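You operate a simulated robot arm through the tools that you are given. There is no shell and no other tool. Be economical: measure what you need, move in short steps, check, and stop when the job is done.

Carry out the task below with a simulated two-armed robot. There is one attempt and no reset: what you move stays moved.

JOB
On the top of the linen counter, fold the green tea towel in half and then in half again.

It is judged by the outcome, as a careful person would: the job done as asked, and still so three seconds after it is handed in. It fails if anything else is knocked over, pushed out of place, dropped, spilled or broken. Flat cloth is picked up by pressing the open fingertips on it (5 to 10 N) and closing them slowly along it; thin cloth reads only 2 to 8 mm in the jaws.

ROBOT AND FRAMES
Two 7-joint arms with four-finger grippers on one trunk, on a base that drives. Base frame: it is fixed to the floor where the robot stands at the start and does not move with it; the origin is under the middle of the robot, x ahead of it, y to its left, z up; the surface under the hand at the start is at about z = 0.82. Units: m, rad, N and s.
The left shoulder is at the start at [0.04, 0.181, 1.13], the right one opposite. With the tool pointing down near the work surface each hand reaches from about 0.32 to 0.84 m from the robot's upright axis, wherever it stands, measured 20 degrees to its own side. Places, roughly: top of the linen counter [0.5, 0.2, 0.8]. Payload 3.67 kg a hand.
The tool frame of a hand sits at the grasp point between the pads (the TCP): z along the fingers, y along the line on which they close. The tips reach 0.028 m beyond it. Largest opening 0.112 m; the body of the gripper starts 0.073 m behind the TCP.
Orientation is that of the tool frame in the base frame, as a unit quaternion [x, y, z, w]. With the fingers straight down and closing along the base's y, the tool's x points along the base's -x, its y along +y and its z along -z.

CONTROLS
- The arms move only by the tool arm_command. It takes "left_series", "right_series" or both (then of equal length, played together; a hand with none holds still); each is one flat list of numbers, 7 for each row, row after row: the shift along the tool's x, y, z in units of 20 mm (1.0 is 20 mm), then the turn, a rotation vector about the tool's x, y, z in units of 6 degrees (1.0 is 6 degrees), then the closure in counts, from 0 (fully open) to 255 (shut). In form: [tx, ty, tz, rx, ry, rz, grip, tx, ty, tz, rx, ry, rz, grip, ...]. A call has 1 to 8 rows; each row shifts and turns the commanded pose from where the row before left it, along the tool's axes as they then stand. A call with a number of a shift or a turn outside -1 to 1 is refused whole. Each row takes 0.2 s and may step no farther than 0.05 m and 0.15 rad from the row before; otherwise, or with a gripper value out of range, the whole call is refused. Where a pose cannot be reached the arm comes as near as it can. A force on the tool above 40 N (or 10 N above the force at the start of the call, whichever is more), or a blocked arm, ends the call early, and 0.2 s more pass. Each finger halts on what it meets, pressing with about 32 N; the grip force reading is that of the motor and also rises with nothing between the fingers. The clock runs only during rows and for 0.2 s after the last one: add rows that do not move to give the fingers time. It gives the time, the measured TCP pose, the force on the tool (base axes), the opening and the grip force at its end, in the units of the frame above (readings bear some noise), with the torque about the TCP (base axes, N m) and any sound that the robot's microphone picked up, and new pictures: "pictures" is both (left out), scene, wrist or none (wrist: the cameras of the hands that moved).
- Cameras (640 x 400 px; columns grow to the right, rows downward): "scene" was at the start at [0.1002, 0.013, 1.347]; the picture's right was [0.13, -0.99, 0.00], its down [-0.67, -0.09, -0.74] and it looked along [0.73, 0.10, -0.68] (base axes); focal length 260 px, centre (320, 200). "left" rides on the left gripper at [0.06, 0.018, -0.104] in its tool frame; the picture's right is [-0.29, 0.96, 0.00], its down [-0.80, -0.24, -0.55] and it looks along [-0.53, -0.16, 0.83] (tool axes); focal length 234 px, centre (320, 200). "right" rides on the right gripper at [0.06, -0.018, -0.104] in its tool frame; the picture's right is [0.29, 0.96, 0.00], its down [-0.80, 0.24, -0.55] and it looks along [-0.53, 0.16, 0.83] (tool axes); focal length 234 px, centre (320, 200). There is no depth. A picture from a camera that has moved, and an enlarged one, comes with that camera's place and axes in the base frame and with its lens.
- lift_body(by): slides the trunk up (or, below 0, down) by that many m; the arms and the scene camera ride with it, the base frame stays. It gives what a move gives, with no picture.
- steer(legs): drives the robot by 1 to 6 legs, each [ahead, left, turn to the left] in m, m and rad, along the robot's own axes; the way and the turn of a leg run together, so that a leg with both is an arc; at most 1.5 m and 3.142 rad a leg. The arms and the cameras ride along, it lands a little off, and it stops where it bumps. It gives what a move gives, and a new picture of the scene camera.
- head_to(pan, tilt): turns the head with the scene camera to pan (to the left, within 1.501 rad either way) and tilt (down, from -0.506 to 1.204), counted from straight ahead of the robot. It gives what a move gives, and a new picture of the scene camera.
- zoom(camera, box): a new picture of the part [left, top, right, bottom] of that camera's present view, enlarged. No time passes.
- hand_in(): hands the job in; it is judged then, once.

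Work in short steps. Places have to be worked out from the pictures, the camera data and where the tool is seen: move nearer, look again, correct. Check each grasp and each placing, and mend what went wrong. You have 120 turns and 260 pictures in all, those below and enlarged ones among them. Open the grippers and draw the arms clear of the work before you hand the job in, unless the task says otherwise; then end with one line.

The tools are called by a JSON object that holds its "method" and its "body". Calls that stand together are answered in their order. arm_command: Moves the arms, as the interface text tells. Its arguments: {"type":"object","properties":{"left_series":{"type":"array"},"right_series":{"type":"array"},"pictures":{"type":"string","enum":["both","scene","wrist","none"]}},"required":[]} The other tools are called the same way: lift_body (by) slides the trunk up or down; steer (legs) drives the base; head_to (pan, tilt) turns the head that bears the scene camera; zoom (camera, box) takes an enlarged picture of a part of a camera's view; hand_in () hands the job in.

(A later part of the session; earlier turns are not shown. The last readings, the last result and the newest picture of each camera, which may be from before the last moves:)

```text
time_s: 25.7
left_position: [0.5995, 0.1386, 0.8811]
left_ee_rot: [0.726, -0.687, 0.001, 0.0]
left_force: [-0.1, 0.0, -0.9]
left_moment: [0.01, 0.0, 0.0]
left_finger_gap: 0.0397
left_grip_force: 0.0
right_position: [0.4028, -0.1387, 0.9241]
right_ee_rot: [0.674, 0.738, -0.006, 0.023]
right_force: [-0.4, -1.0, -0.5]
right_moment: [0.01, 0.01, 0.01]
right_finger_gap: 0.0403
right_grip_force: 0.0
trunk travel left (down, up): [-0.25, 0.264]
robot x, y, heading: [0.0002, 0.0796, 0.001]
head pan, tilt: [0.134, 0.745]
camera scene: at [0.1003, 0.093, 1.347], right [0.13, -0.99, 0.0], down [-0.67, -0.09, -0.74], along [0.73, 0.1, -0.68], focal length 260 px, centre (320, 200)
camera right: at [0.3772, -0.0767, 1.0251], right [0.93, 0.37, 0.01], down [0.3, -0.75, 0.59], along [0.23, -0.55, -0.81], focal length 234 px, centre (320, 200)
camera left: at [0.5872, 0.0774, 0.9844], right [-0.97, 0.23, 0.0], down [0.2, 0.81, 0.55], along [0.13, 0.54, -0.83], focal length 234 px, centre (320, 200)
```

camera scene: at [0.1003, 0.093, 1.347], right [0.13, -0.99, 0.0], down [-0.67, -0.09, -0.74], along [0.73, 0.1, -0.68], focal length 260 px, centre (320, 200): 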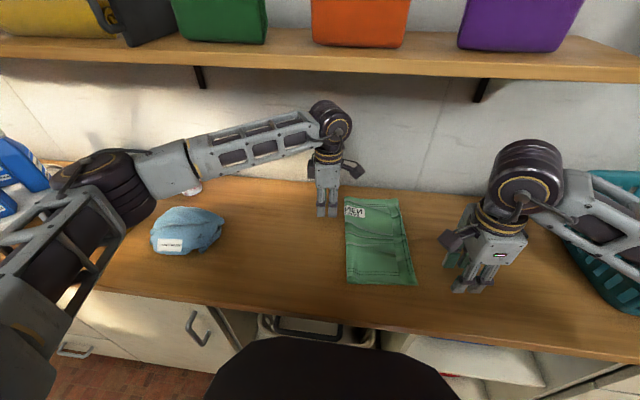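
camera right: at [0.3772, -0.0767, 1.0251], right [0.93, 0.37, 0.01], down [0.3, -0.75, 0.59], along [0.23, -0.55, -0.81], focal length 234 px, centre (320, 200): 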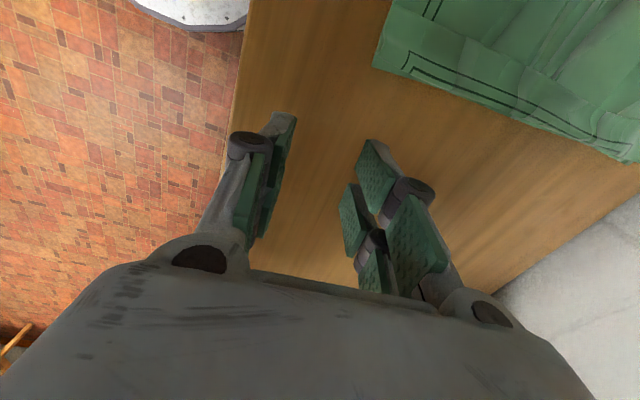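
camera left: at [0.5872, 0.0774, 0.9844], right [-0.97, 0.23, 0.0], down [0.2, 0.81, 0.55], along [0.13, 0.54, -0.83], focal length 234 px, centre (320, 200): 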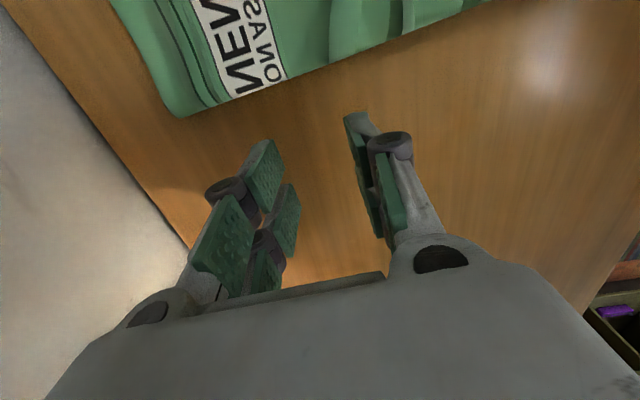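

Both hands are now yawed about 90° and close along x. I'll move them above the free edge of the tail, aiming left at (0.665, −0.036) and right at (0.445, −0.055).

{"method": "arm_command", "body": {"left_series": [0.983, -0.306, -0.05, 0, 0, 0, 164, 0.983, -0.306, -0.05, 0, 0, 0, 164, 0.983, -0.306, -0.05, 0, 0, 0, 164, 0.983, -0.306, -0.05, 0, 0, 0, 164, 0.983, -0.306, -0.05, 0, 0, 0, 164, 0.983, -0.306, -0.05, 0, 0, 0, 164, 0.983, -0.306, -0.05, 0, 0, 0, 164, 0.983, -0.306, -0.05, 0, 0, 0, 164], "right_series": [0.5, 0.31, 0.11, 0, 0, 0, 164, 0.5, 0.31, 0.11, 0, 0, 0, 164, 0.5, 0.31, 0.11, 0, 0, 0, 164, 0.5, 0.31, 0.11, 0, 0, 0, 164, 0.5, 0.31, 0.11, 0, 0, 0, 164, 0.5, 0.31, 0.11, 0, 0, 0, 164, 0.5, 0.31, 0.11, 0, 0, 0, 164, 0.5, 0.31, 0.11, 0, 0, 0, 164], "pictures": "both"}}

```text
time_s: 27.5
left_position: [0.6569, -0.0169, 0.8897]
left_ee_rot: [0.726, -0.687, -0.001, 0.0]
left_force: [-1.0, 0.2, 0.2]
left_moment: [-0.01, -0.01, -0.03]
left_finger_gap: 0.0401
left_grip_force: 0.0
right_position: [0.4454, -0.0563, 0.9032]
right_ee_rot: [0.674, 0.738, -0.006, 0.021]
right_force: [-0.3, -0.1, 0.4]
right_moment: [-0.01, -0.03, -0.01]
right_finger_gap: 0.0401
right_grip_force: 0.1
trunk travel left (down, up): [-0.25, 0.264]
robot x, y, heading: [-0.0002, 0.082, -0.003]
head pan, tilt: [0.134, 0.745]
camera scene: at [0.1006, 0.0923, 1.347], right [0.13, -0.99, 0.0], down [-0.67, -0.09, -0.73], along [0.73, 0.1, -0.68], focal length 260 px, centre (320, 200)
camera right: at [0.4198, 0.0057, 1.0037], right [0.93, 0.37, 0.01], down [0.3, -0.75, 0.59], along [0.23, -0.54, -0.81], focal length 234 px, centre (320, 200)
camera left: at [0.6445, -0.0778, 0.993], right [-0.97, 0.24, 0.0], down [0.2, 0.81, 0.55], along [0.13, 0.54, -0.83], focal length 234 px, centre (320, 200)
```

scene: 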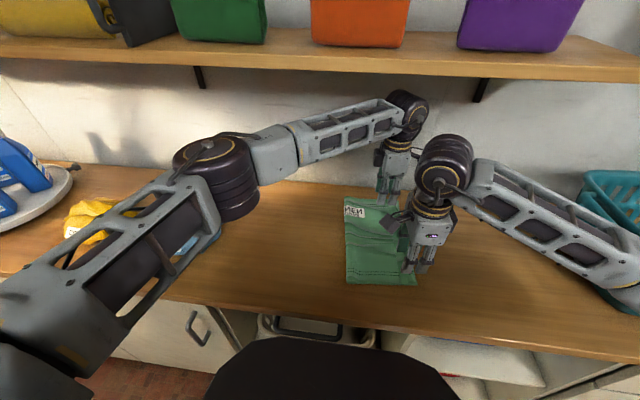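
right: 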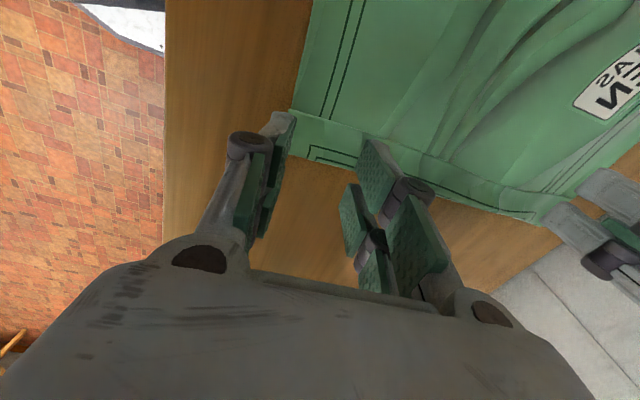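
left: 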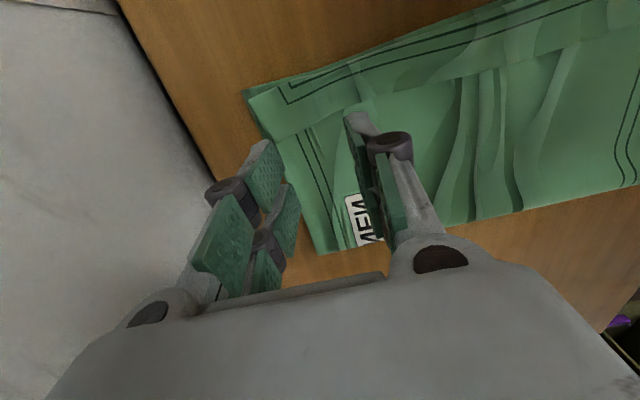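

The views put the hem's free edge at y −0.047 near and −0.030 far. The right hand is well placed, so I'll shift the left 24 mm right and lower both to just above the cloth.

{"method": "arm_command", "body": {"left_series": [0.6, -0.04, 0.2, 0, 0, 0, 176, 0.6, -0.04, 0.5, 0, 0, 0, 187, 0, 0, 0.7, 0, 0, 0, 187], "right_series": [0.03, 0, 0.67, 0, 0, 0, 176, 0.03, 0, 0.67, 0, 0, 0, 187, 0.03, 0, 0.67, 0, 0, 0, 187], "pictures": "wrist"}}

```text
time_s: 28.3
left_position: [0.6607, -0.0392, 0.86]
left_ee_rot: [0.727, -0.687, 0.001, 0.0]
left_force: [0.0, -0.8, -0.2]
left_moment: [0.01, 0.0, -0.01]
left_finger_gap: 0.0298
left_grip_force: 0.1
right_position: [0.4446, -0.0565, 0.8624]
right_ee_rot: [0.674, 0.739, -0.007, 0.021]
right_force: [0.0, 0.0, -0.4]
right_moment: [0.01, 0.03, 0.02]
right_finger_gap: 0.0299
right_grip_force: 0.0
trunk travel left (down, up): [-0.25, 0.264]
robot x, y, heading: [0.0005, 0.0808, -0.0]
head pan, tilt: [0.134, 0.745]
camera right: at [0.42, 0.0068, 0.965], right [0.93, 0.38, 0.01], down [0.3, -0.75, 0.59], along [0.23, -0.54, -0.81], focal length 234 px, centre (320, 200)
camera left: at [0.6475, -0.1001, 0.9643], right [-0.97, 0.24, 0.0], down [0.2, 0.81, 0.55], along [0.13, 0.54, -0.83], focal length 234 px, centre (320, 200)
```

right: 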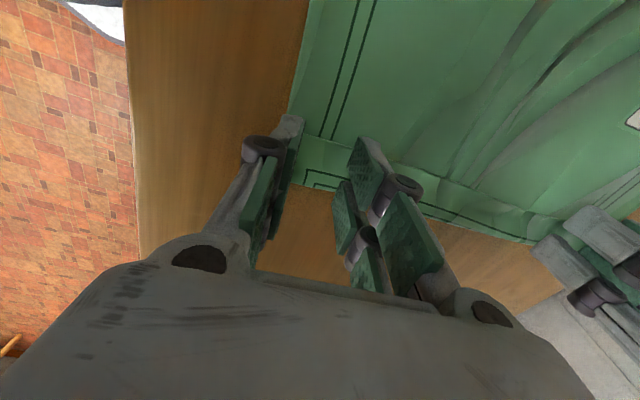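
left: 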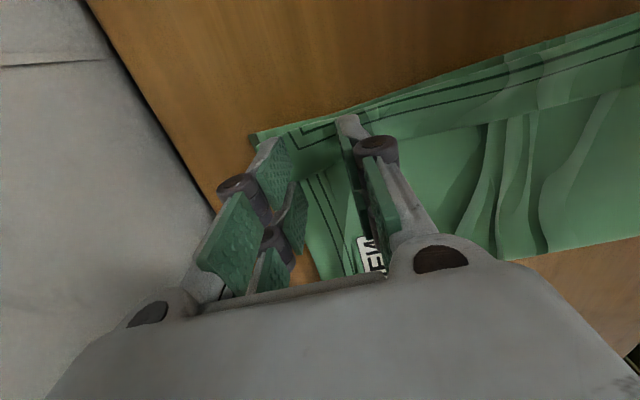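

Placement looks right: the finger tips are at the hem's inner edge. I'll creep down to contact.

{"method": "arm_command", "body": {"left_series": [0, 0, 0.15, 0, 0, 0, 187, 0, 0, 0.15, 0, 0, 0, 187], "right_series": [0, 0, 0.2, 0, 0, 0, 187, 0, 0, 0.2, 0, 0, 0, 187], "pictures": "none"}}

```text
time_s: 28.9
left_position: [0.6608, -0.0395, 0.8549]
left_ee_rot: [0.726, -0.688, 0.0, 0.0]
left_force: [-0.3, -0.1, -0.6]
left_moment: [-0.02, 0.01, -0.01]
left_finger_gap: 0.0299
left_grip_force: 0.0
right_position: [0.4457, -0.0561, 0.8561]
right_ee_rot: [0.675, 0.738, -0.007, 0.021]
right_force: [-0.6, 0.8, 0.0]
right_moment: [0.01, 0.01, 0.02]
right_finger_gap: 0.03
right_grip_force: 0.0
trunk travel left (down, up): [-0.25, 0.264]
robot x, y, heading: [0.0029, 0.0764, 0.001]
head pan, tilt: [0.134, 0.745]
```

{"method": "arm_command", "body": {"left_series": [0, 0, 0.15, 0, 0, 0, 187, 0, 0, 0, 0, 0, 0, 187], "right_series": [0, 0, 0.17, 0, 0, 0, 187, 0, 0, 0, 0, 0, 0, 187], "pictures": "none"}}

```text
time_s: 29.5
left_position: [0.6596, -0.0404, 0.852]
left_ee_rot: [0.726, -0.688, 0.001, 0.0]
left_force: [-0.3, -0.2, 0.2]
left_moment: [-0.04, -0.02, 0.02]
left_finger_gap: 0.0302
left_grip_force: 0.0
right_position: [0.4449, -0.0559, 0.8533]
right_ee_rot: [0.675, 0.738, -0.007, 0.022]
right_force: [-0.5, -0.4, -0.7]
right_moment: [-0.02, 0.01, -0.02]
right_finger_gap: 0.0302
right_grip_force: 0.1
trunk travel left (down, up): [-0.25, 0.264]
robot x, y, heading: [-0.0019, 0.0786, -0.005]
head pan, tilt: [0.134, 0.745]
```

No contact yet, so I'll lower 3 mm more.

{"method": "arm_command", "body": {"left_series": [0, 0, 0.15, 0, 0, 0, 187, 0, 0, 0, 0, 0, 0, 187], "right_series": [0, 0, 0.17, 0, 0, 0, 187, 0, 0, 0, 0, 0, 0, 187], "pictures": "none"}}

```text
time_s: 30.1
left_position: [0.6588, -0.0398, 0.8503]
left_ee_rot: [0.726, -0.688, 0.002, 0.0]
left_force: [2.0, 0.7, 8.1]
left_moment: [-0.05, -0.14, 0.02]
left_finger_gap: 0.0303
left_grip_force: 0.4
right_position: [0.4453, -0.0561, 0.8509]
right_ee_rot: [0.674, 0.738, -0.005, 0.022]
right_force: [-1.0, -1.2, 10.7]
right_moment: [0.08, 0.25, 0.04]
right_finger_gap: 0.0302
right_grip_force: 0.3
trunk travel left (down, up): [-0.25, 0.264]
robot x, y, heading: [-0.0006, 0.0825, 0.003]
head pan, tilt: [0.134, 0.745]
```

Contact is 8 N on the left and 11 N on the right, so I'll close slowly.

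{"method": "arm_command", "body": {"left_series": [0, 0, 0, 0, 0, 0, 196, 0, 0, 0, 0, 0, 0, 206, 0, 0, 0, 0, 0, 0, 216, 0, 0, 0, 0, 0, 0, 226, 0, 0, 0, 0, 0, 0, 236, 0, 0, 0, 0, 0, 0, 246, 0, 0, 0, 0, 0, 0, 255, 0, 0, 0, 0, 0, 0, 255], "right_series": [0, 0, 0, 0, 0, 0, 196, 0, 0, 0, 0, 0, 0, 206, 0, 0, 0, 0, 0, 0, 216, 0, 0, 0, 0, 0, 0, 226, 0, 0, 0, 0, 0, 0, 236, 0, 0, 0, 0, 0, 0, 246, 0, 0, 0, 0, 0, 0, 255, 0, 0, 0, 0, 0, 0, 255], "pictures": "wrist"}}

```text
time_s: 31.9
left_position: [0.6593, -0.0414, 0.8487]
left_ee_rot: [0.725, -0.688, -0.001, 0.002]
left_force: [-9.6, -1.2, 6.4]
left_moment: [-0.08, 0.24, -0.03]
left_finger_gap: 0.0036
left_grip_force: 32.8
right_position: [0.4457, -0.0564, 0.8506]
right_ee_rot: [0.674, 0.739, -0.005, 0.021]
right_force: [11.5, 1.2, 3.2]
right_moment: [0.02, -0.29, 0.02]
right_finger_gap: 0.0025
right_grip_force: 31.6
trunk travel left (down, up): [-0.25, 0.264]
robot x, y, heading: [-0.0021, 0.0795, -0.004]
head pan, tilt: [0.134, 0.745]
camera right: at [0.4203, 0.0062, 0.9507], right [0.93, 0.37, 0.01], down [0.3, -0.75, 0.59], along [0.23, -0.55, -0.81], focal length 234 px, centre (320, 200)
camera left: at [0.6458, -0.1019, 0.9522], right [-0.97, 0.24, 0.0], down [0.2, 0.81, 0.55], along [0.13, 0.54, -0.83], focal length 234 px, centre (320, 200)
```

right: 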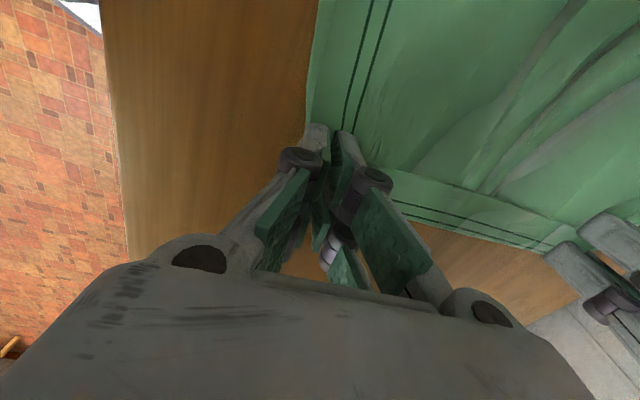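
left: 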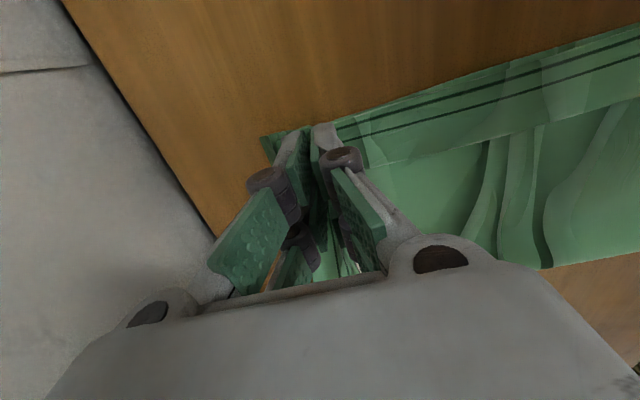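

The jaws read 3.6 mm and 2.5 mm, and the hem is taut between the hands. I'll ease them together slightly and lift 30 mm to see what I have.

{"method": "arm_command", "body": {"left_series": [0, 0.25, -0.2, 0, 0, 0, 255, 0, 0, -0.5, 0, 0, 0, 255, 0, 0, -0.8, 0, 0, 0, 255], "right_series": [0, 0.25, -0.2, 0, 0, 0, 255, 0, 0, -0.5, 0, 0, 0, 255, 0, 0, -0.8, 0, 0, 0, 255], "pictures": "both"}}

```text
time_s: 32.7
left_position: [0.6539, -0.0402, 0.879]
left_ee_rot: [0.725, -0.688, 0.0, -0.001]
left_force: [-1.2, 0.1, 0.3]
left_moment: [0.01, -0.01, -0.01]
left_finger_gap: 0.0031
left_grip_force: 32.9
right_position: [0.4496, -0.056, 0.8803]
right_ee_rot: [0.674, 0.738, -0.007, 0.021]
right_force: [2.0, 0.3, 0.0]
right_moment: [-0.01, -0.02, -0.02]
right_finger_gap: 0.002
right_grip_force: 31.1
trunk travel left (down, up): [-0.25, 0.264]
robot x, y, heading: [0.0013, 0.0787, 0.0]
head pan, tilt: [0.134, 0.745]
camera scene: at [0.1001, 0.0933, 1.347], right [0.13, -0.99, 0.0], down [-0.67, -0.09, -0.74], along [0.73, 0.1, -0.68], focal length 260 px, centre (320, 200)
camera right: at [0.4243, 0.0071, 0.981], right [0.93, 0.37, 0.01], down [0.3, -0.75, 0.59], along [0.23, -0.55, -0.81], focal length 234 px, centre (320, 200)
camera left: at [0.642, -0.1016, 0.9831], right [-0.97, 0.24, 0.0], down [0.2, 0.81, 0.55], along [0.13, 0.54, -0.83], focal length 234 px, centre (320, 200)
```

scene: 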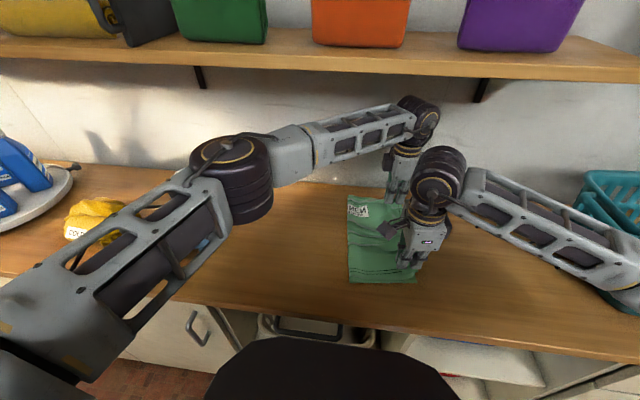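
right: 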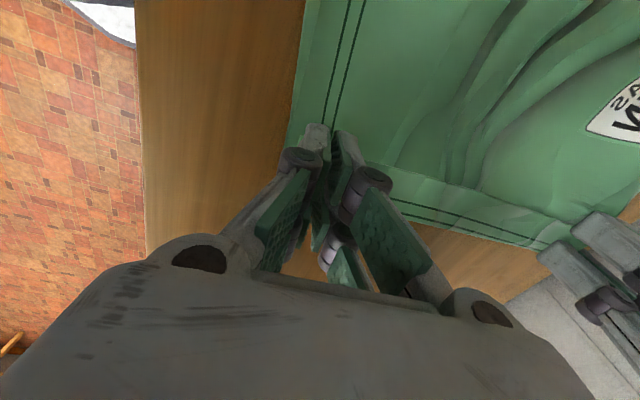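
left: 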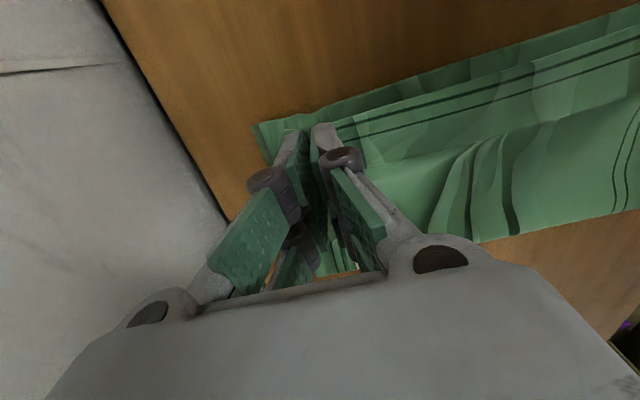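

The hem's free edge is held in both hands with thin readings. I'll raise a bit and carry it left to unfold the cloth.

{"method": "arm_command", "body": {"left_series": [-0.5, 0.0, -0.75, 0, 0, 0, 255, -0.7, 0.02, -0.75, 0, 0, 0, 255, -0.98, 0.04, 0, 0, 0, 0, 255, -0.98, 0.04, 0, 0, 0, 0, 255, -0.98, 0.04, 0, 0, 0, 0, 255, -0.98, 0.04, 0, 0, 0, 0, 255, -0.98, 0.04, 0, 0, 0, 0, 255, -0.98, 0.04, 0, 0, 0, 0, 255], "right_series": [0.5, 0, -0.75, 0, 0, 0, 255, 0.7, 0, -0.75, 0, 0, 0, 255, 0.98, -0.01, -0.04, 0, 0, 0, 255, 0.98, -0.01, -0.04, 0, 0, 0, 255, 0.98, -0.01, -0.04, 0, 0, 0, 255, 0.98, -0.01, -0.04, 0, 0, 0, 255, 0.98, -0.01, -0.04, 0, 0, 0, 255, 0.98, -0.01, -0.04, 0, 0, 0, 255], "pictures": "both"}}

```text
time_s: 34.5
left_position: [0.6415, 0.1023, 0.9101]
left_ee_rot: [0.726, -0.688, 0.001, 0.001]
left_force: [-1.5, 0.5, 0.7]
left_moment: [0.01, -0.01, -0.03]
left_finger_gap: 0.003
left_grip_force: 31.4
right_position: [0.4356, 0.0886, 0.9093]
right_ee_rot: [0.674, 0.738, -0.007, 0.022]
right_force: [1.4, 0.8, -1.7]
right_moment: [-0.01, 0.02, -0.02]
right_finger_gap: 0.0032
right_grip_force: 33.5
trunk travel left (down, up): [-0.25, 0.264]
robot x, y, heading: [0.0005, 0.0829, -0.001]
head pan, tilt: [0.134, 0.745]
camera scene: at [0.1003, 0.0947, 1.347], right [0.13, -0.99, 0.0], down [-0.67, -0.09, -0.73], along [0.73, 0.1, -0.68], focal length 260 px, centre (320, 200)
camera right: at [0.4103, 0.1508, 1.0094], right [0.93, 0.37, 0.01], down [0.3, -0.75, 0.59], along [0.23, -0.55, -0.81], focal length 234 px, centre (320, 200)
camera left: at [0.6287, 0.0406, 1.0137], right [-0.97, 0.24, 0.0], down [0.2, 0.81, 0.55], along [0.13, 0.54, -0.83], focal length 234 px, centre (320, 200)
```

scene: 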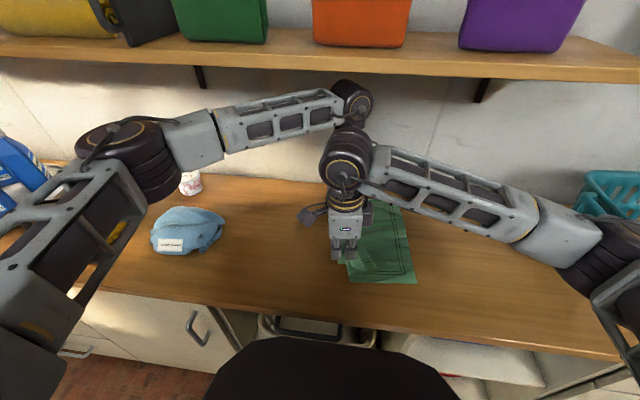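
right: 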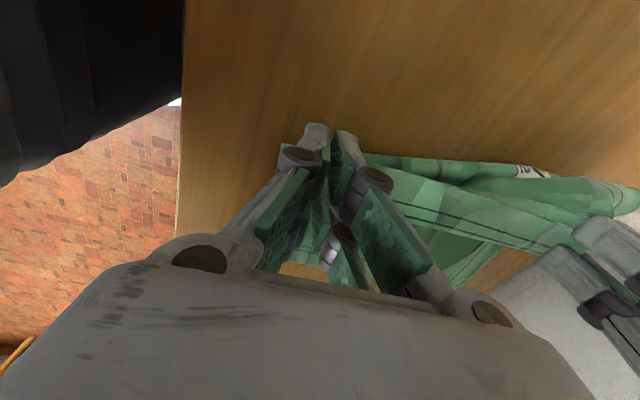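
left: 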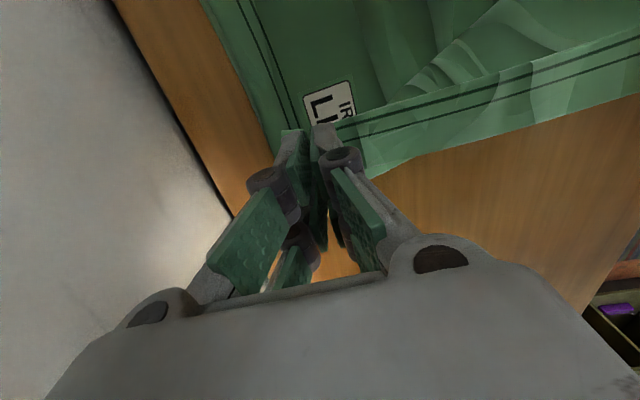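

Unfolding is going cleanly. I'll continue left and lower to lay the cloth flat and nearly taut.

{"method": "arm_command", "body": {"left_series": [-0.98, -0.05, 0.1, 0, 0, 0, 255, -0.98, -0.05, 0.2, 0, 0, 0, 255, -0.98, -0.05, 0.3, 0, 0, 0, 255, -0.98, -0.05, 0.3, 0, 0, 0, 255, -0.98, -0.05, 0.4, 0, 0, 0, 255, -0.98, -0.05, 0.4, 0, 0, 0, 255, -0.98, -0.05, 0.4, 0, 0, 0, 255], "right_series": [0.98, 0.02, 0.06, 0, 0, 0, 255, 0.98, 0.02, 0.16, 0, 0, 0, 255, 0.98, 0.02, 0.26, 0, 0, 0, 255, 0.98, 0.02, 0.26, 0, 0, 0, 255, 0.98, 0.02, 0.36, 0, 0, 0, 255, 0.98, 0.02, 0.36, 0, 0, 0, 255, 0.98, 0.02, 0.36, 0, 0, 0, 255], "pictures": "both"}}

```text
time_s: 36.1
left_position: [0.6416, 0.2384, 0.8665]
left_ee_rot: [0.725, -0.689, 0.001, 0.002]
left_force: [-15.3, -2.4, 0.6]
left_moment: [-0.04, 0.44, -0.06]
left_finger_gap: 0.0033
left_grip_force: 31.8
right_position: [0.4279, 0.2242, 0.8683]
right_ee_rot: [0.675, 0.738, -0.007, 0.021]
right_force: [15.2, 1.9, 0.2]
right_moment: [0.04, -0.39, 0.1]
right_finger_gap: 0.0024
right_grip_force: 32.5
trunk travel left (down, up): [-0.25, 0.264]
robot x, y, heading: [0.0002, 0.0807, 0.004]
head pan, tilt: [0.134, 0.745]
camera scene: at [0.1003, 0.0946, 1.347], right [0.13, -0.99, 0.0], down [-0.67, -0.09, -0.73], along [0.73, 0.1, -0.68], focal length 260 px, centre (320, 200)
camera right: at [0.4022, 0.2861, 0.9681], right [0.93, 0.37, 0.01], down [0.3, -0.75, 0.59], along [0.23, -0.55, -0.81], focal length 234 px, centre (320, 200)
camera left: at [0.6283, 0.1777, 0.9696], right [-0.97, 0.24, 0.0], down [0.2, 0.81, 0.55], along [0.13, 0.54, -0.83], focal length 234 px, centre (320, 200)
```

scene: 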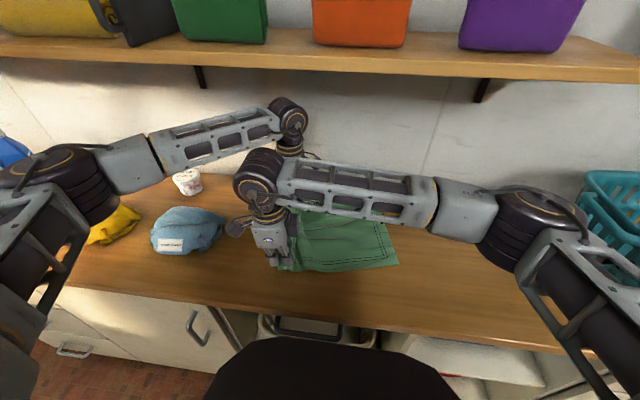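
right: 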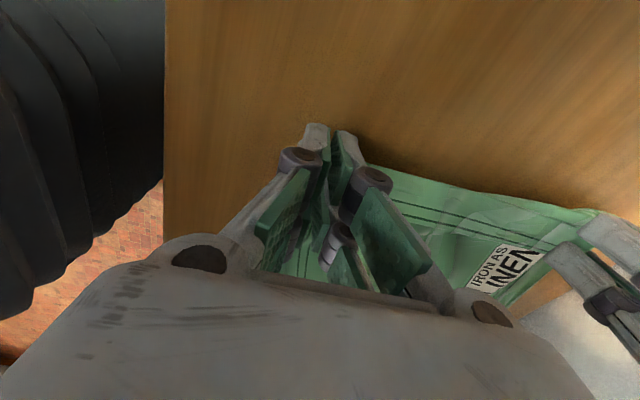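
left: 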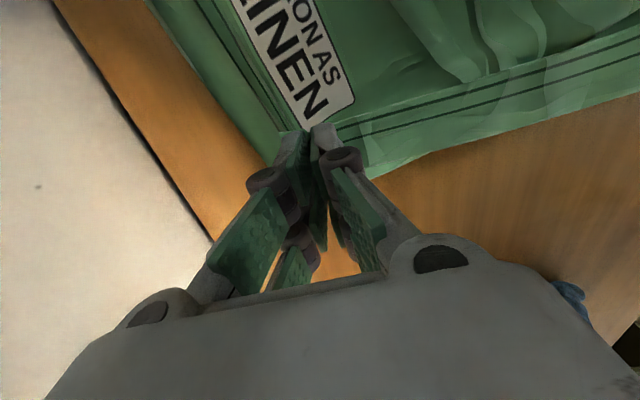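

{"method": "zoom", "body": {"camera": "scene", "box": [240, 170, 440, 295]}}

```text
3.20 times, centred on (340, 232) of scene
camera zoom: at [0.1003, 0.0946, 1.347], right [0.13, -0.99, 0.0], down [-0.67, -0.09, -0.73], along [0.73, 0.1, -0.68], focal length 831 px, centre (256, 96)
```

zoom: 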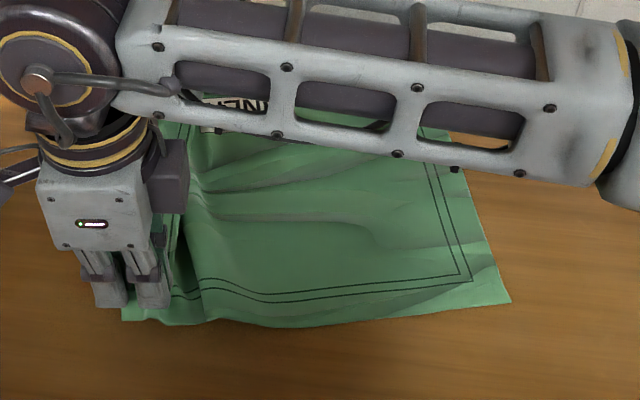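

The cloth unfolded, but its right side was dragged: the near-right corner is now about (0.47, −0.04) with some slack. I'll pull the held edge left and slightly nearer, low down, to straighten it.

{"method": "arm_command", "body": {"left_series": [-0.712, 0.22, 0.1, 0, 0, 0, 255, -0.712, 0.22, 0.1, 0, 0, 0, 255, -0.712, 0.22, 0.1, 0, 0, 0, 255, -0.712, 0.22, 0.1, 0, 0, 0, 255, -0.712, 0.22, 0.1, 0, 0, 0, 255], "right_series": [0.715, -0.136, 0.09, 0, 0, 0, 255, 0.715, -0.136, 0.09, 0, 0, 0, 255, 0.715, -0.136, 0.09, 0, 0, 0, 255, 0.715, -0.136, 0.09, 0, 0, 0, 255, 0.715, -0.136, 0.09, 0, 0, 0, 255], "pictures": "both"}}

```text
time_s: 37.3
left_position: [0.6147, 0.3078, 0.8571]
left_ee_rot: [0.725, -0.688, 0.0, 0.0]
left_force: [-7.8, -0.7, 0.2]
left_moment: [-0.05, 0.2, -0.05]
left_finger_gap: 0.0032
left_grip_force: 32.0
right_position: [0.4042, 0.2937, 0.8543]
right_ee_rot: [0.674, 0.739, -0.007, 0.022]
right_force: [8.2, 0.9, 0.6]
right_moment: [-0.03, -0.22, 0.04]
right_finger_gap: 0.0023
right_grip_force: 31.7
trunk travel left (down, up): [-0.25, 0.264]
robot x, y, heading: [-0.002, 0.0778, 0.004]
head pan, tilt: [0.134, 0.745]
camera scene: at [0.0999, 0.0941, 1.347], right [0.13, -0.99, 0.0], down [-0.67, -0.09, -0.74], along [0.73, 0.1, -0.68], focal length 260 px, centre (320, 200)
camera right: at [0.3795, 0.356, 0.9551], right [0.93, 0.37, 0.01], down [0.3, -0.75, 0.59], along [0.23, -0.55, -0.81], focal length 234 px, centre (320, 200)
camera left: at [0.602, 0.2468, 0.9607], right [-0.97, 0.24, 0.0], down [0.2, 0.81, 0.55], along [0.13, 0.54, -0.83], focal length 234 px, centre (320, 200)
```

scene: 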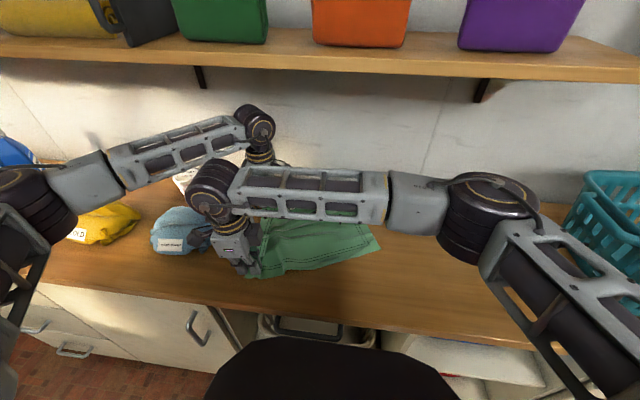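
right: 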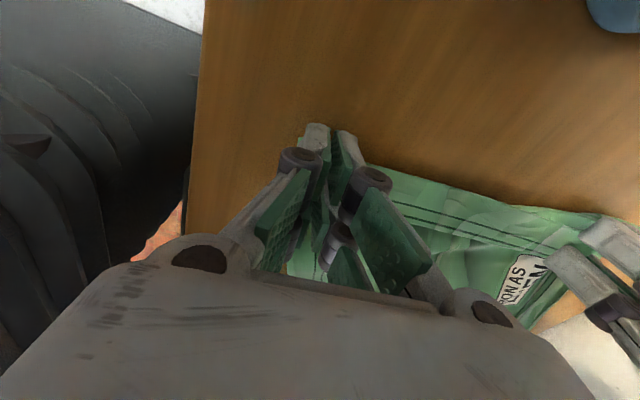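
left: 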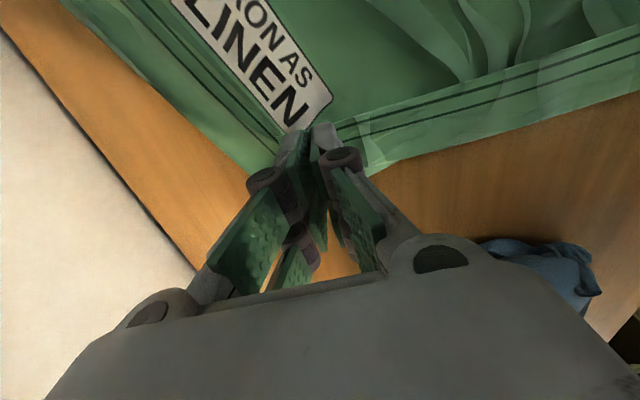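

Pulling just slides and skews the cloth; its right side sits too far back. I'll keep the left hand's hold, release the right hand, and use it to draw the right edge back toward the robot.

{"method": "arm_command", "body": {"right_series": [0, 0, 0, 0, 0, 0, 235, 0, 0, 0, 0, 0, 0, 200, 0, 0, -0.5, 0, 0, 0, 187, 0, 0, -1, 0, 0, 0, 187, -0.5, 0, -1, 0, 0, 0, 187, -1, -0.1, -0.5, 0, 0, 0, 187, -1, -0.1, 0, 0, 0, 0, 187, -1, -0.1, 0, 0, 0, 0, 187], "pictures": "none"}}

{"method": "arm_command", "body": {"right_series": [-1, -0.1, 0, 0, 0, 0, 187, -1, -0.1, 0, 0, 0, 0, 187, -1, -0.1, 0, 0, 0, 0, 187, -1, -0.1, 0, 0, 0, 0, 187, -1, -0.1, 0, 0, 0, 0, 187, -1, -0.1, 0, 0, 0, 0, 187, -1, -0.1, 0, 0, 0, 0, 187, -1, -0.1, 0, 0, 0, 0, 187], "pictures": "none"}}

{"method": "arm_command", "body": {"right_series": [-1, -0.1, 0, 0, 0, 0, 187, -1, -0.1, 0, 0, 0, 0, 187, -1, -0.1, 0, 0, 0, 0, 187, -1, -0.1, 0, 0, 0, 0, 187, -1, -0.1, 0, 0, 0, 0, 187, -1, -0.1, 0, 0, 0, 0, 187], "pictures": "scene"}}

```text
time_s: 39.1
left_position: [0.615, 0.3056, 0.8575]
left_ee_rot: [0.725, -0.688, -0.001, 0.0]
left_force: [0.3, 0.4, 1.2]
left_moment: [0.01, -0.03, -0.01]
left_finger_gap: 0.0032
left_grip_force: 32.3
right_position: [0.4054, 0.2249, 0.9175]
right_ee_rot: [0.674, 0.738, -0.007, 0.021]
right_force: [0.0, -0.2, 0.5]
right_moment: [0.03, 0.02, 0.01]
right_finger_gap: 0.0299
right_grip_force: 0.0
trunk travel left (down, up): [-0.25, 0.264]
robot x, y, heading: [-0.001, 0.0784, 0.001]
head pan, tilt: [0.134, 0.745]
```

```text
time_s: 40.9
left_position: [0.6154, 0.3064, 0.8578]
left_ee_rot: [0.726, -0.688, 0.0, 0.001]
left_force: [0.0, -0.2, 0.5]
left_moment: [0.06, -0.02, 0.02]
left_finger_gap: 0.0031
left_grip_force: 31.9
right_position: [0.4042, 0.0631, 0.9233]
right_ee_rot: [0.674, 0.739, -0.007, 0.021]
right_force: [-1.0, -0.4, -0.9]
right_moment: [0.03, 0.0, 0.03]
right_finger_gap: 0.0299
right_grip_force: 0.1
trunk travel left (down, up): [-0.25, 0.264]
robot x, y, heading: [-0.0011, 0.0808, 0.006]
head pan, tilt: [0.134, 0.745]
```

```text
time_s: 42.3
left_position: [0.6147, 0.3059, 0.8561]
left_ee_rot: [0.726, -0.688, -0.001, 0.0]
left_force: [-0.5, -0.9, -0.3]
left_moment: [0.03, 0.0, -0.04]
left_finger_gap: 0.0032
left_grip_force: 32.2
right_position: [0.4012, -0.0575, 0.9271]
right_ee_rot: [0.674, 0.738, -0.006, 0.022]
right_force: [-0.4, -0.2, -0.3]
right_moment: [-0.02, -0.01, 0.0]
right_finger_gap: 0.03
right_grip_force: 0.1
trunk travel left (down, up): [-0.25, 0.264]
robot x, y, heading: [-0.0028, 0.0797, 0.006]
head pan, tilt: [0.134, 0.745]
camera scene: at [0.0999, 0.0922, 1.3471], right [0.13, -0.99, 0.0], down [-0.67, -0.09, -0.74], along [0.73, 0.1, -0.68], focal length 260 px, centre (320, 200)
```

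scene: 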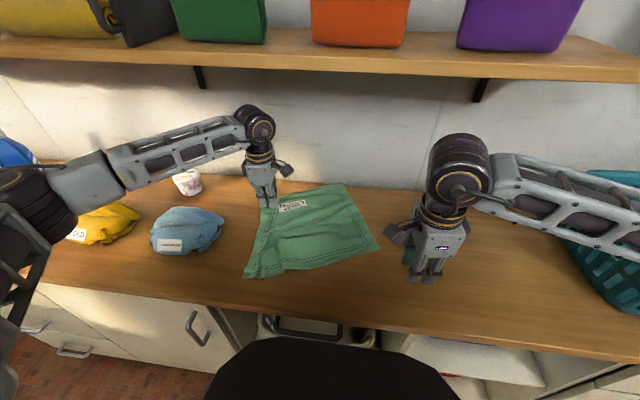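

Now the view is clear: the cloth lies flat but is rotated about 20°, with its near-right corner at (0.514, −0.005). I'll take that corner with the right hand and swing it back.

{"method": "arm_command", "body": {"right_series": [0.464, 0.831, 0.1, 0, 0, 0, 187, 0.464, 0.831, 0.2, 0, 0, 0, 187, 0.464, 0.831, 0.3, 0, 0, 0, 187, 0.464, 0.831, 0.4, 0, 0, 0, 187, 0.464, 0.831, 0.4, 0, 0, 0, 187, 0.464, 0.831, 0.4, 0, 0, 0, 187, 0.464, 0.831, 0.5, 0, 0, 0, 187, 0.464, 0.831, 0.6, 0, 0, 0, 187], "pictures": "both"}}

```text
time_s: 44.1
left_position: [0.6147, 0.3072, 0.8573]
left_ee_rot: [0.726, -0.688, 0.0, 0.0]
left_force: [0.8, 0.2, -0.4]
left_moment: [0.02, -0.02, 0.0]
left_finger_gap: 0.0035
left_grip_force: 32.2
right_position: [0.5309, 0.0263, 0.8692]
right_ee_rot: [0.674, 0.738, -0.008, 0.021]
right_force: [0.5, -0.8, -0.2]
right_moment: [0.02, 0.0, -0.04]
right_finger_gap: 0.03
right_grip_force: 0.1
trunk travel left (down, up): [-0.25, 0.264]
robot x, y, heading: [-0.0003, 0.0815, 0.003]
head pan, tilt: [0.134, 0.745]
camera scene: at [0.1009, 0.0934, 1.3469], right [0.13, -0.99, 0.0], down [-0.67, -0.09, -0.73], along [0.73, 0.1, -0.68], focal length 260 px, centre (320, 200)
camera right: at [0.5048, 0.0885, 0.9693], right [0.93, 0.37, 0.01], down [0.3, -0.75, 0.59], along [0.22, -0.55, -0.81], focal length 234 px, centre (320, 200)
```

scene: 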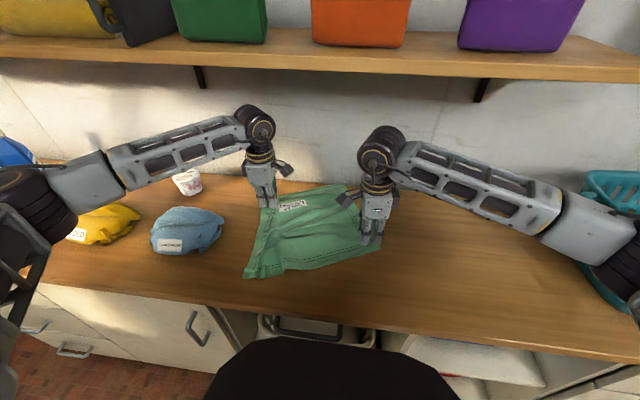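
right: 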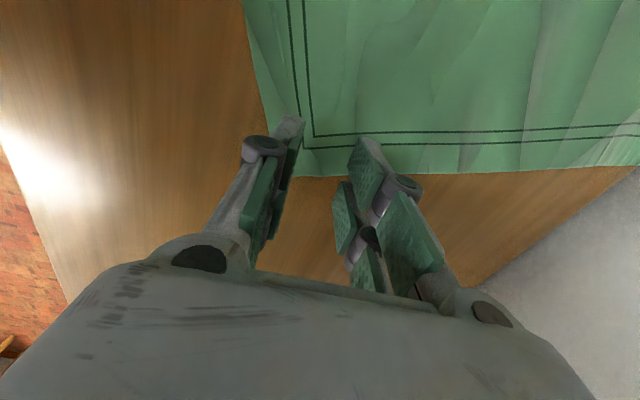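

The right fingertips are over the corner inside the border, so I'll press to about 8 N and close.

{"method": "arm_command", "body": {"right_series": [0.02, 0, 0.5, 0, 0, 0, 187, 0.02, 0, 0.35, 0, 0, 0, 187, 0, 0, 0.1, 0, 0, 0, 187, 0, 0, 0, 0, 0, 0, 187], "pictures": "none"}}

```text
time_s: 45.1
left_position: [0.6152, 0.3079, 0.8583]
left_ee_rot: [0.726, -0.688, 0.0, 0.001]
left_force: [1.1, 0.5, 0.1]
left_moment: [-0.03, 0.01, 0.0]
left_finger_gap: 0.0033
left_grip_force: 32.0
right_position: [0.5292, 0.0273, 0.8501]
right_ee_rot: [0.674, 0.739, -0.006, 0.021]
right_force: [0.5, -0.5, 1.3]
right_moment: [0.0, 0.04, 0.04]
right_finger_gap: 0.0301
right_grip_force: 0.0
trunk travel left (down, up): [-0.25, 0.264]
robot x, y, heading: [-0.0003, 0.0819, -0.007]
head pan, tilt: [0.134, 0.745]
```

{"method": "arm_command", "body": {"right_series": [0, 0, 0.1, 0, 0, 0, 187, 0, 0, 0, 0, 0, 0, 200, 0, 0, 0, 0, 0, 0, 213, 0, 0, 0, 0, 0, 0, 226, 0, 0, 0, 0, 0, 0, 239, 0, 0, 0, 0, 0, 0, 252, 0, 0, 0, 0, 0, 0, 255, 0, 0, 0, 0, 0, 0, 255], "pictures": "wrist"}}

```text
time_s: 46.9
left_position: [0.6144, 0.3055, 0.8569]
left_ee_rot: [0.726, -0.688, 0.0, 0.0]
left_force: [-0.2, 0.7, 0.2]
left_moment: [-0.02, -0.02, 0.02]
left_finger_gap: 0.0033
left_grip_force: 31.6
right_position: [0.53, 0.0274, 0.8492]
right_ee_rot: [0.674, 0.738, -0.008, 0.021]
right_force: [-1.2, 0.7, 5.4]
right_moment: [0.09, 0.01, 0.04]
right_finger_gap: 0.0016
right_grip_force: 32.1
trunk travel left (down, up): [-0.25, 0.264]
robot x, y, heading: [-0.0002, 0.0796, -0.003]
head pan, tilt: [0.134, 0.745]
camera right: at [0.5043, 0.0892, 0.9492], right [0.93, 0.37, 0.01], down [0.3, -0.75, 0.59], along [0.23, -0.55, -0.81], focal length 234 px, centre (320, 200)
```

right: 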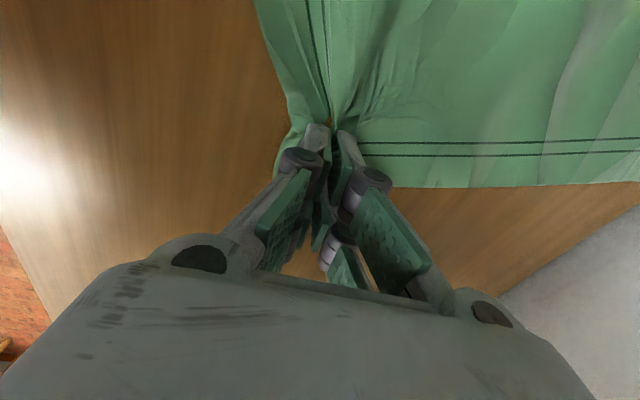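

The corner is gripped. I'll lift it slightly and draw it toward (0.40, −0.03) to square the cloth.

{"method": "arm_command", "body": {"right_series": [-0.27, -0.84, -0.3, 0, 0, 0, 255, -0.27, -0.84, -0.2, 0, 0, 0, 255, -0.27, -0.84, 0, 0, 0, 0, 255, -0.27, -0.84, 0, 0, 0, 0, 255, -0.27, -0.84, 0, 0, 0, 0, 255, -0.27, -0.84, 0, 0, 0, 0, 255, -0.27, -0.84, 0, 0, 0, 0, 255, -0.27, -0.84, 0.1, 0, 0, 0, 255], "pictures": "both"}}

```text
time_s: 48.7
left_position: [0.6128, 0.305, 0.8575]
left_ee_rot: [0.725, -0.689, 0.0, 0.001]
left_force: [-5.4, -7.8, 1.2]
left_moment: [-0.16, 0.16, 0.01]
left_finger_gap: 0.0032
left_grip_force: 31.8
right_position: [0.4011, -0.0284, 0.8572]
right_ee_rot: [0.674, 0.738, -0.005, 0.021]
right_force: [4.4, 6.5, 0.4]
right_moment: [0.18, -0.13, -0.11]
right_finger_gap: 0.0017
right_grip_force: 31.6
trunk travel left (down, up): [-0.25, 0.264]
robot x, y, heading: [0.0039, 0.0797, 0.005]
head pan, tilt: [0.134, 0.745]
camera scene: at [0.0998, 0.0927, 1.3471], right [0.13, -0.99, 0.0], down [-0.67, -0.09, -0.74], along [0.73, 0.1, -0.68], focal length 260 px, centre (320, 200)
camera right: at [0.3753, 0.0345, 0.9573], right [0.93, 0.37, 0.01], down [0.3, -0.75, 0.59], along [0.23, -0.54, -0.81], focal length 234 px, centre (320, 200)
```

scene: 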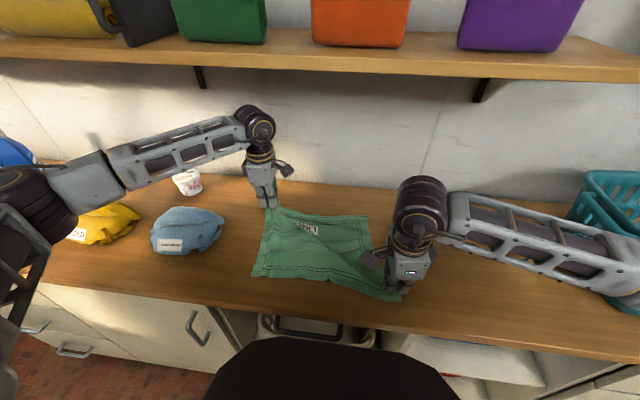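
right: 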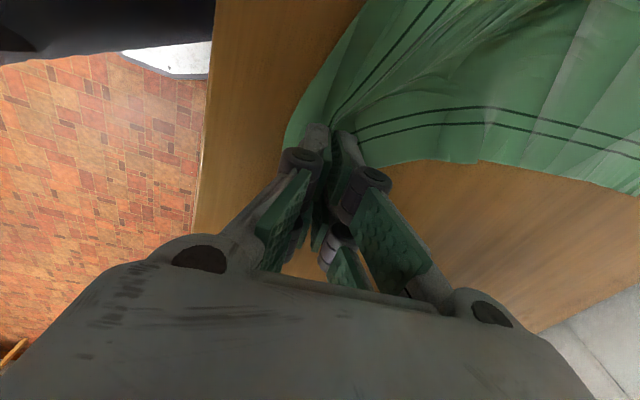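

The cloth is much squarer, but the far-right corner is at about (0.61, 0.03) and still slack. I'll release the right hand here and go take the far-right corner.

{"method": "arm_command", "body": {"right_series": [0.1, 0.1, 0.2, 0, 0, 0, 255, 0, 0, 0, 0, 0, 0, 235, 0, 0, 0, 0, 0, 0, 210, 0, 0, -0.4, 0, 0, 0, 187, 0, 0, -1, 0, 0, 0, 187, 0, 1, -0.5, 0, 0, 0, 187, 0.2, 1, 0, 0, 0, 0, 187, 0.4, 1, 0, 0, 0, 0, 187], "pictures": "none"}}

{"method": "arm_command", "body": {"right_series": [0.4, 0.9, 0, 0, 0, 0, 187, 0.4, 0.9, 0, 0, 0, 0, 187, 0.4, 0.9, 0, 0, 0, 0, 187, 0.4, 0.9, 0, 0, 0, 0, 187, 0.4, 0.7, 0, 0, 0, 0, 187, 0.4, 0.7, 0, 0, 0, 0, 187], "pictures": "both"}}

```text
time_s: 50.5
left_position: [0.6147, 0.3066, 0.8573]
left_ee_rot: [0.726, -0.688, 0.0, 0.001]
left_force: [-0.1, 0.3, -0.3]
left_moment: [-0.04, -0.03, 0.0]
left_finger_gap: 0.0032
left_grip_force: 32.0
right_position: [0.4604, -0.0062, 0.892]
right_ee_rot: [0.673, 0.739, -0.006, 0.021]
right_force: [0.3, -0.3, -0.5]
right_moment: [-0.01, 0.0, -0.01]
right_finger_gap: 0.0299
right_grip_force: 0.1
trunk travel left (down, up): [-0.25, 0.264]
robot x, y, heading: [-0.0003, 0.0831, -0.003]
head pan, tilt: [0.134, 0.745]
```

```text
time_s: 51.9
left_position: [0.6167, 0.308, 0.8563]
left_ee_rot: [0.726, -0.688, 0.0, 0.001]
left_force: [0.5, -0.4, -0.2]
left_moment: [-0.01, -0.01, 0.03]
left_finger_gap: 0.0031
left_grip_force: 31.4
right_position: [0.5555, 0.0504, 0.8899]
right_ee_rot: [0.674, 0.738, -0.007, 0.021]
right_force: [0.7, 0.6, 0.0]
right_moment: [-0.02, 0.02, -0.01]
right_finger_gap: 0.03
right_grip_force: 0.0
trunk travel left (down, up): [-0.25, 0.264]
robot x, y, heading: [-0.0006, 0.0801, -0.002]
head pan, tilt: [0.134, 0.745]
camera scene: at [0.1008, 0.0937, 1.347], right [0.13, -0.99, 0.0], down [-0.67, -0.09, -0.73], along [0.73, 0.1, -0.68], focal length 260 px, centre (320, 200)
camera right: at [0.5304, 0.1141, 0.9902], right [0.93, 0.37, 0.01], down [0.3, -0.75, 0.59], along [0.23, -0.55, -0.81], focal length 234 px, centre (320, 200)
```

scene: 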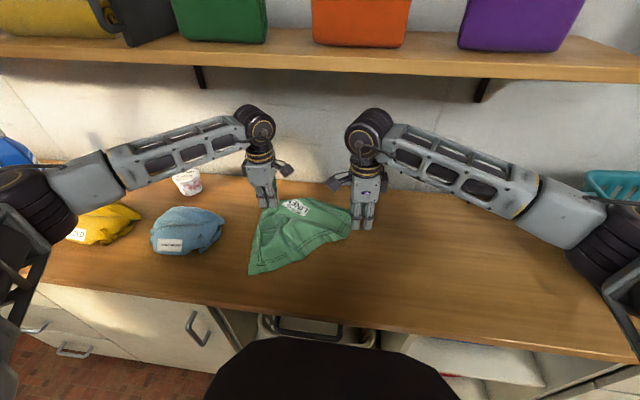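
right: 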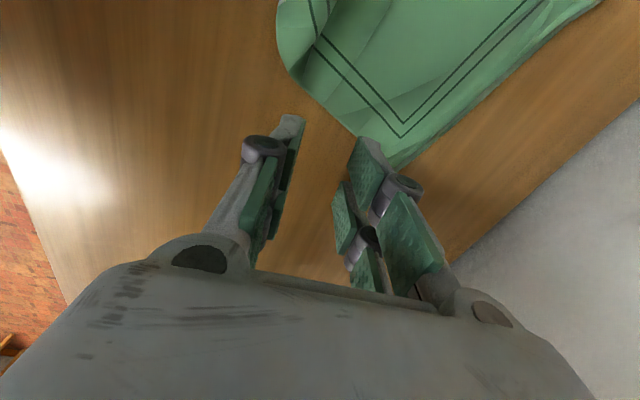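

{"method": "zoom", "body": {"camera": "scene", "box": [235, 170, 395, 280]}}

```text
3.64 times, centred on (315, 225) of scene
camera zoom: at [0.1008, 0.0937, 1.347], right [0.13, -0.99, 0.0], down [-0.67, -0.09, -0.73], along [0.73, 0.1, -0.68], focal length 945 px, centre (338, 109)
```

zoom: 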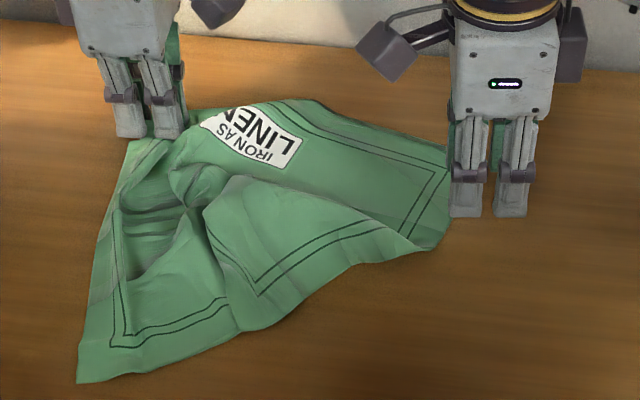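

The cloth was dragged because I hadn't lifted high enough. New plan: grip the far-right corner with the right hand (the left already holds far-left), hang the cloth by its far edge, then lay it down folded in one motion. I'll move above the far-right border corner at about (0.605, 0.08).

{"method": "arm_command", "body": {"right_series": [0, 0, -0.7, 0, 0, 0, 187, 0.42, 0.87, -0.3, 0, 0, 0, 187, 0.42, 0.87, 0, 0, 0, 0, 187, 0.42, 0.87, 0, 0, 0, 0, 187], "pictures": "both"}}

```text
time_s: 52.9
left_position: [0.6145, 0.3062, 0.8572]
left_ee_rot: [0.726, -0.688, 0.0, 0.001]
left_force: [0.5, -1.2, -0.3]
left_moment: [-0.02, -0.01, 0.01]
left_finger_gap: 0.0033
left_grip_force: 31.6
right_position: [0.6041, 0.0811, 0.9086]
right_ee_rot: [0.674, 0.738, -0.007, 0.021]
right_force: [-0.6, 0.4, 0.1]
right_moment: [0.0, -0.01, 0.0]
right_finger_gap: 0.03
right_grip_force: 0.1
trunk travel left (down, up): [-0.25, 0.264]
robot x, y, heading: [-0.0023, 0.0805, -0.002]
head pan, tilt: [0.134, 0.745]
camera scene: at [0.1008, 0.0939, 1.347], right [0.13, -0.99, 0.0], down [-0.67, -0.09, -0.73], along [0.73, 0.1, -0.68], focal length 260 px, centre (320, 200)
camera right: at [0.5793, 0.1441, 1.0094], right [0.93, 0.37, 0.01], down [0.3, -0.75, 0.59], along [0.23, -0.55, -0.81], focal length 234 px, centre (320, 200)
```

scene: 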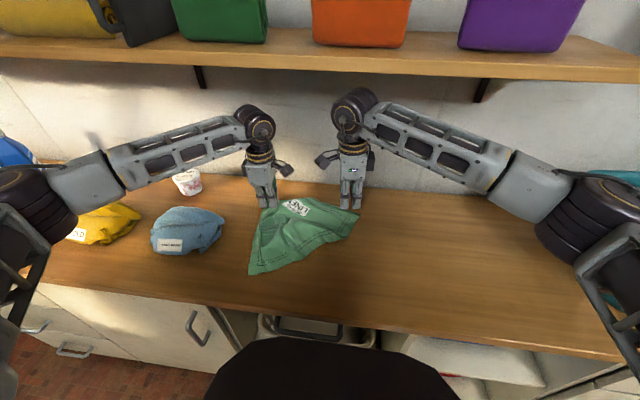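
right: 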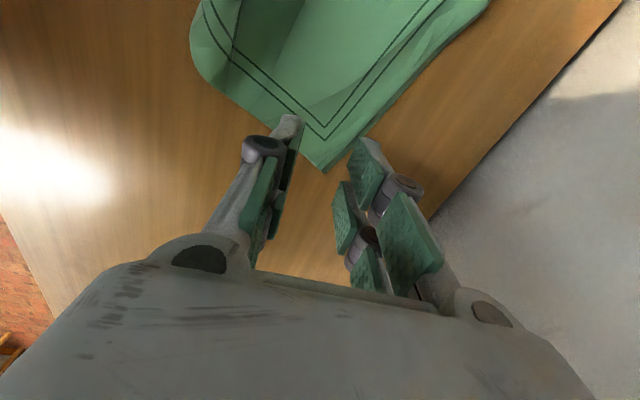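

The far-right corner is at (0.624, 0.046), with its bisector pointing straight at the hand. I'll shift to (0.615, 0.07) and descend.

{"method": "arm_command", "body": {"right_series": [-0.5, 0.45, 0.6, 0, 0, 0, 187, 0.03, 0, 0.9, 0, 0, 0, 187, 0.03, 0, 0.9, 0, 0, 0, 187, 0.02, 0, 0.4, 0, 0, 0, 187, 0, 0, 0.12, 0, 0, 0, 187, 0, 0, 0, 0, 0, 0, 187], "pictures": "wrist"}}

```text
time_s: 54.3
left_position: [0.6161, 0.3064, 0.8584]
left_ee_rot: [0.726, -0.687, 0.0, -0.001]
left_force: [0.1, 0.7, -0.4]
left_moment: [0.01, -0.03, 0.01]
left_finger_gap: 0.0032
left_grip_force: 31.8
right_position: [0.6161, 0.07, 0.8522]
right_ee_rot: [0.674, 0.739, -0.006, 0.021]
right_force: [1.3, 0.2, 1.2]
right_moment: [0.01, -0.01, -0.03]
right_finger_gap: 0.0299
right_grip_force: 0.0
trunk travel left (down, up): [-0.25, 0.264]
robot x, y, heading: [0.0011, 0.0821, 0.002]
head pan, tilt: [0.134, 0.745]
camera right: at [0.5905, 0.1336, 0.9525], right [0.93, 0.37, 0.01], down [0.3, -0.75, 0.59], along [0.23, -0.55, -0.81], focal length 234 px, centre (320, 200)
```

right: 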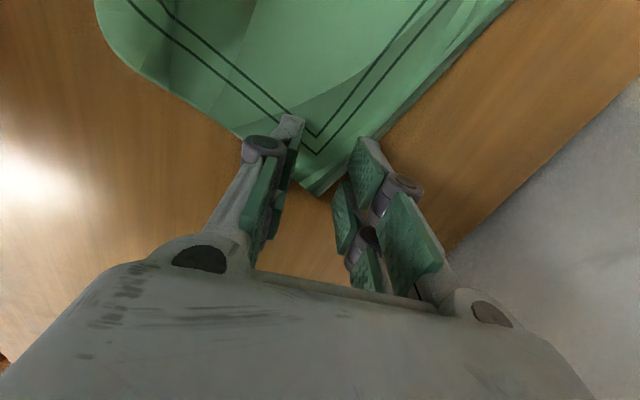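

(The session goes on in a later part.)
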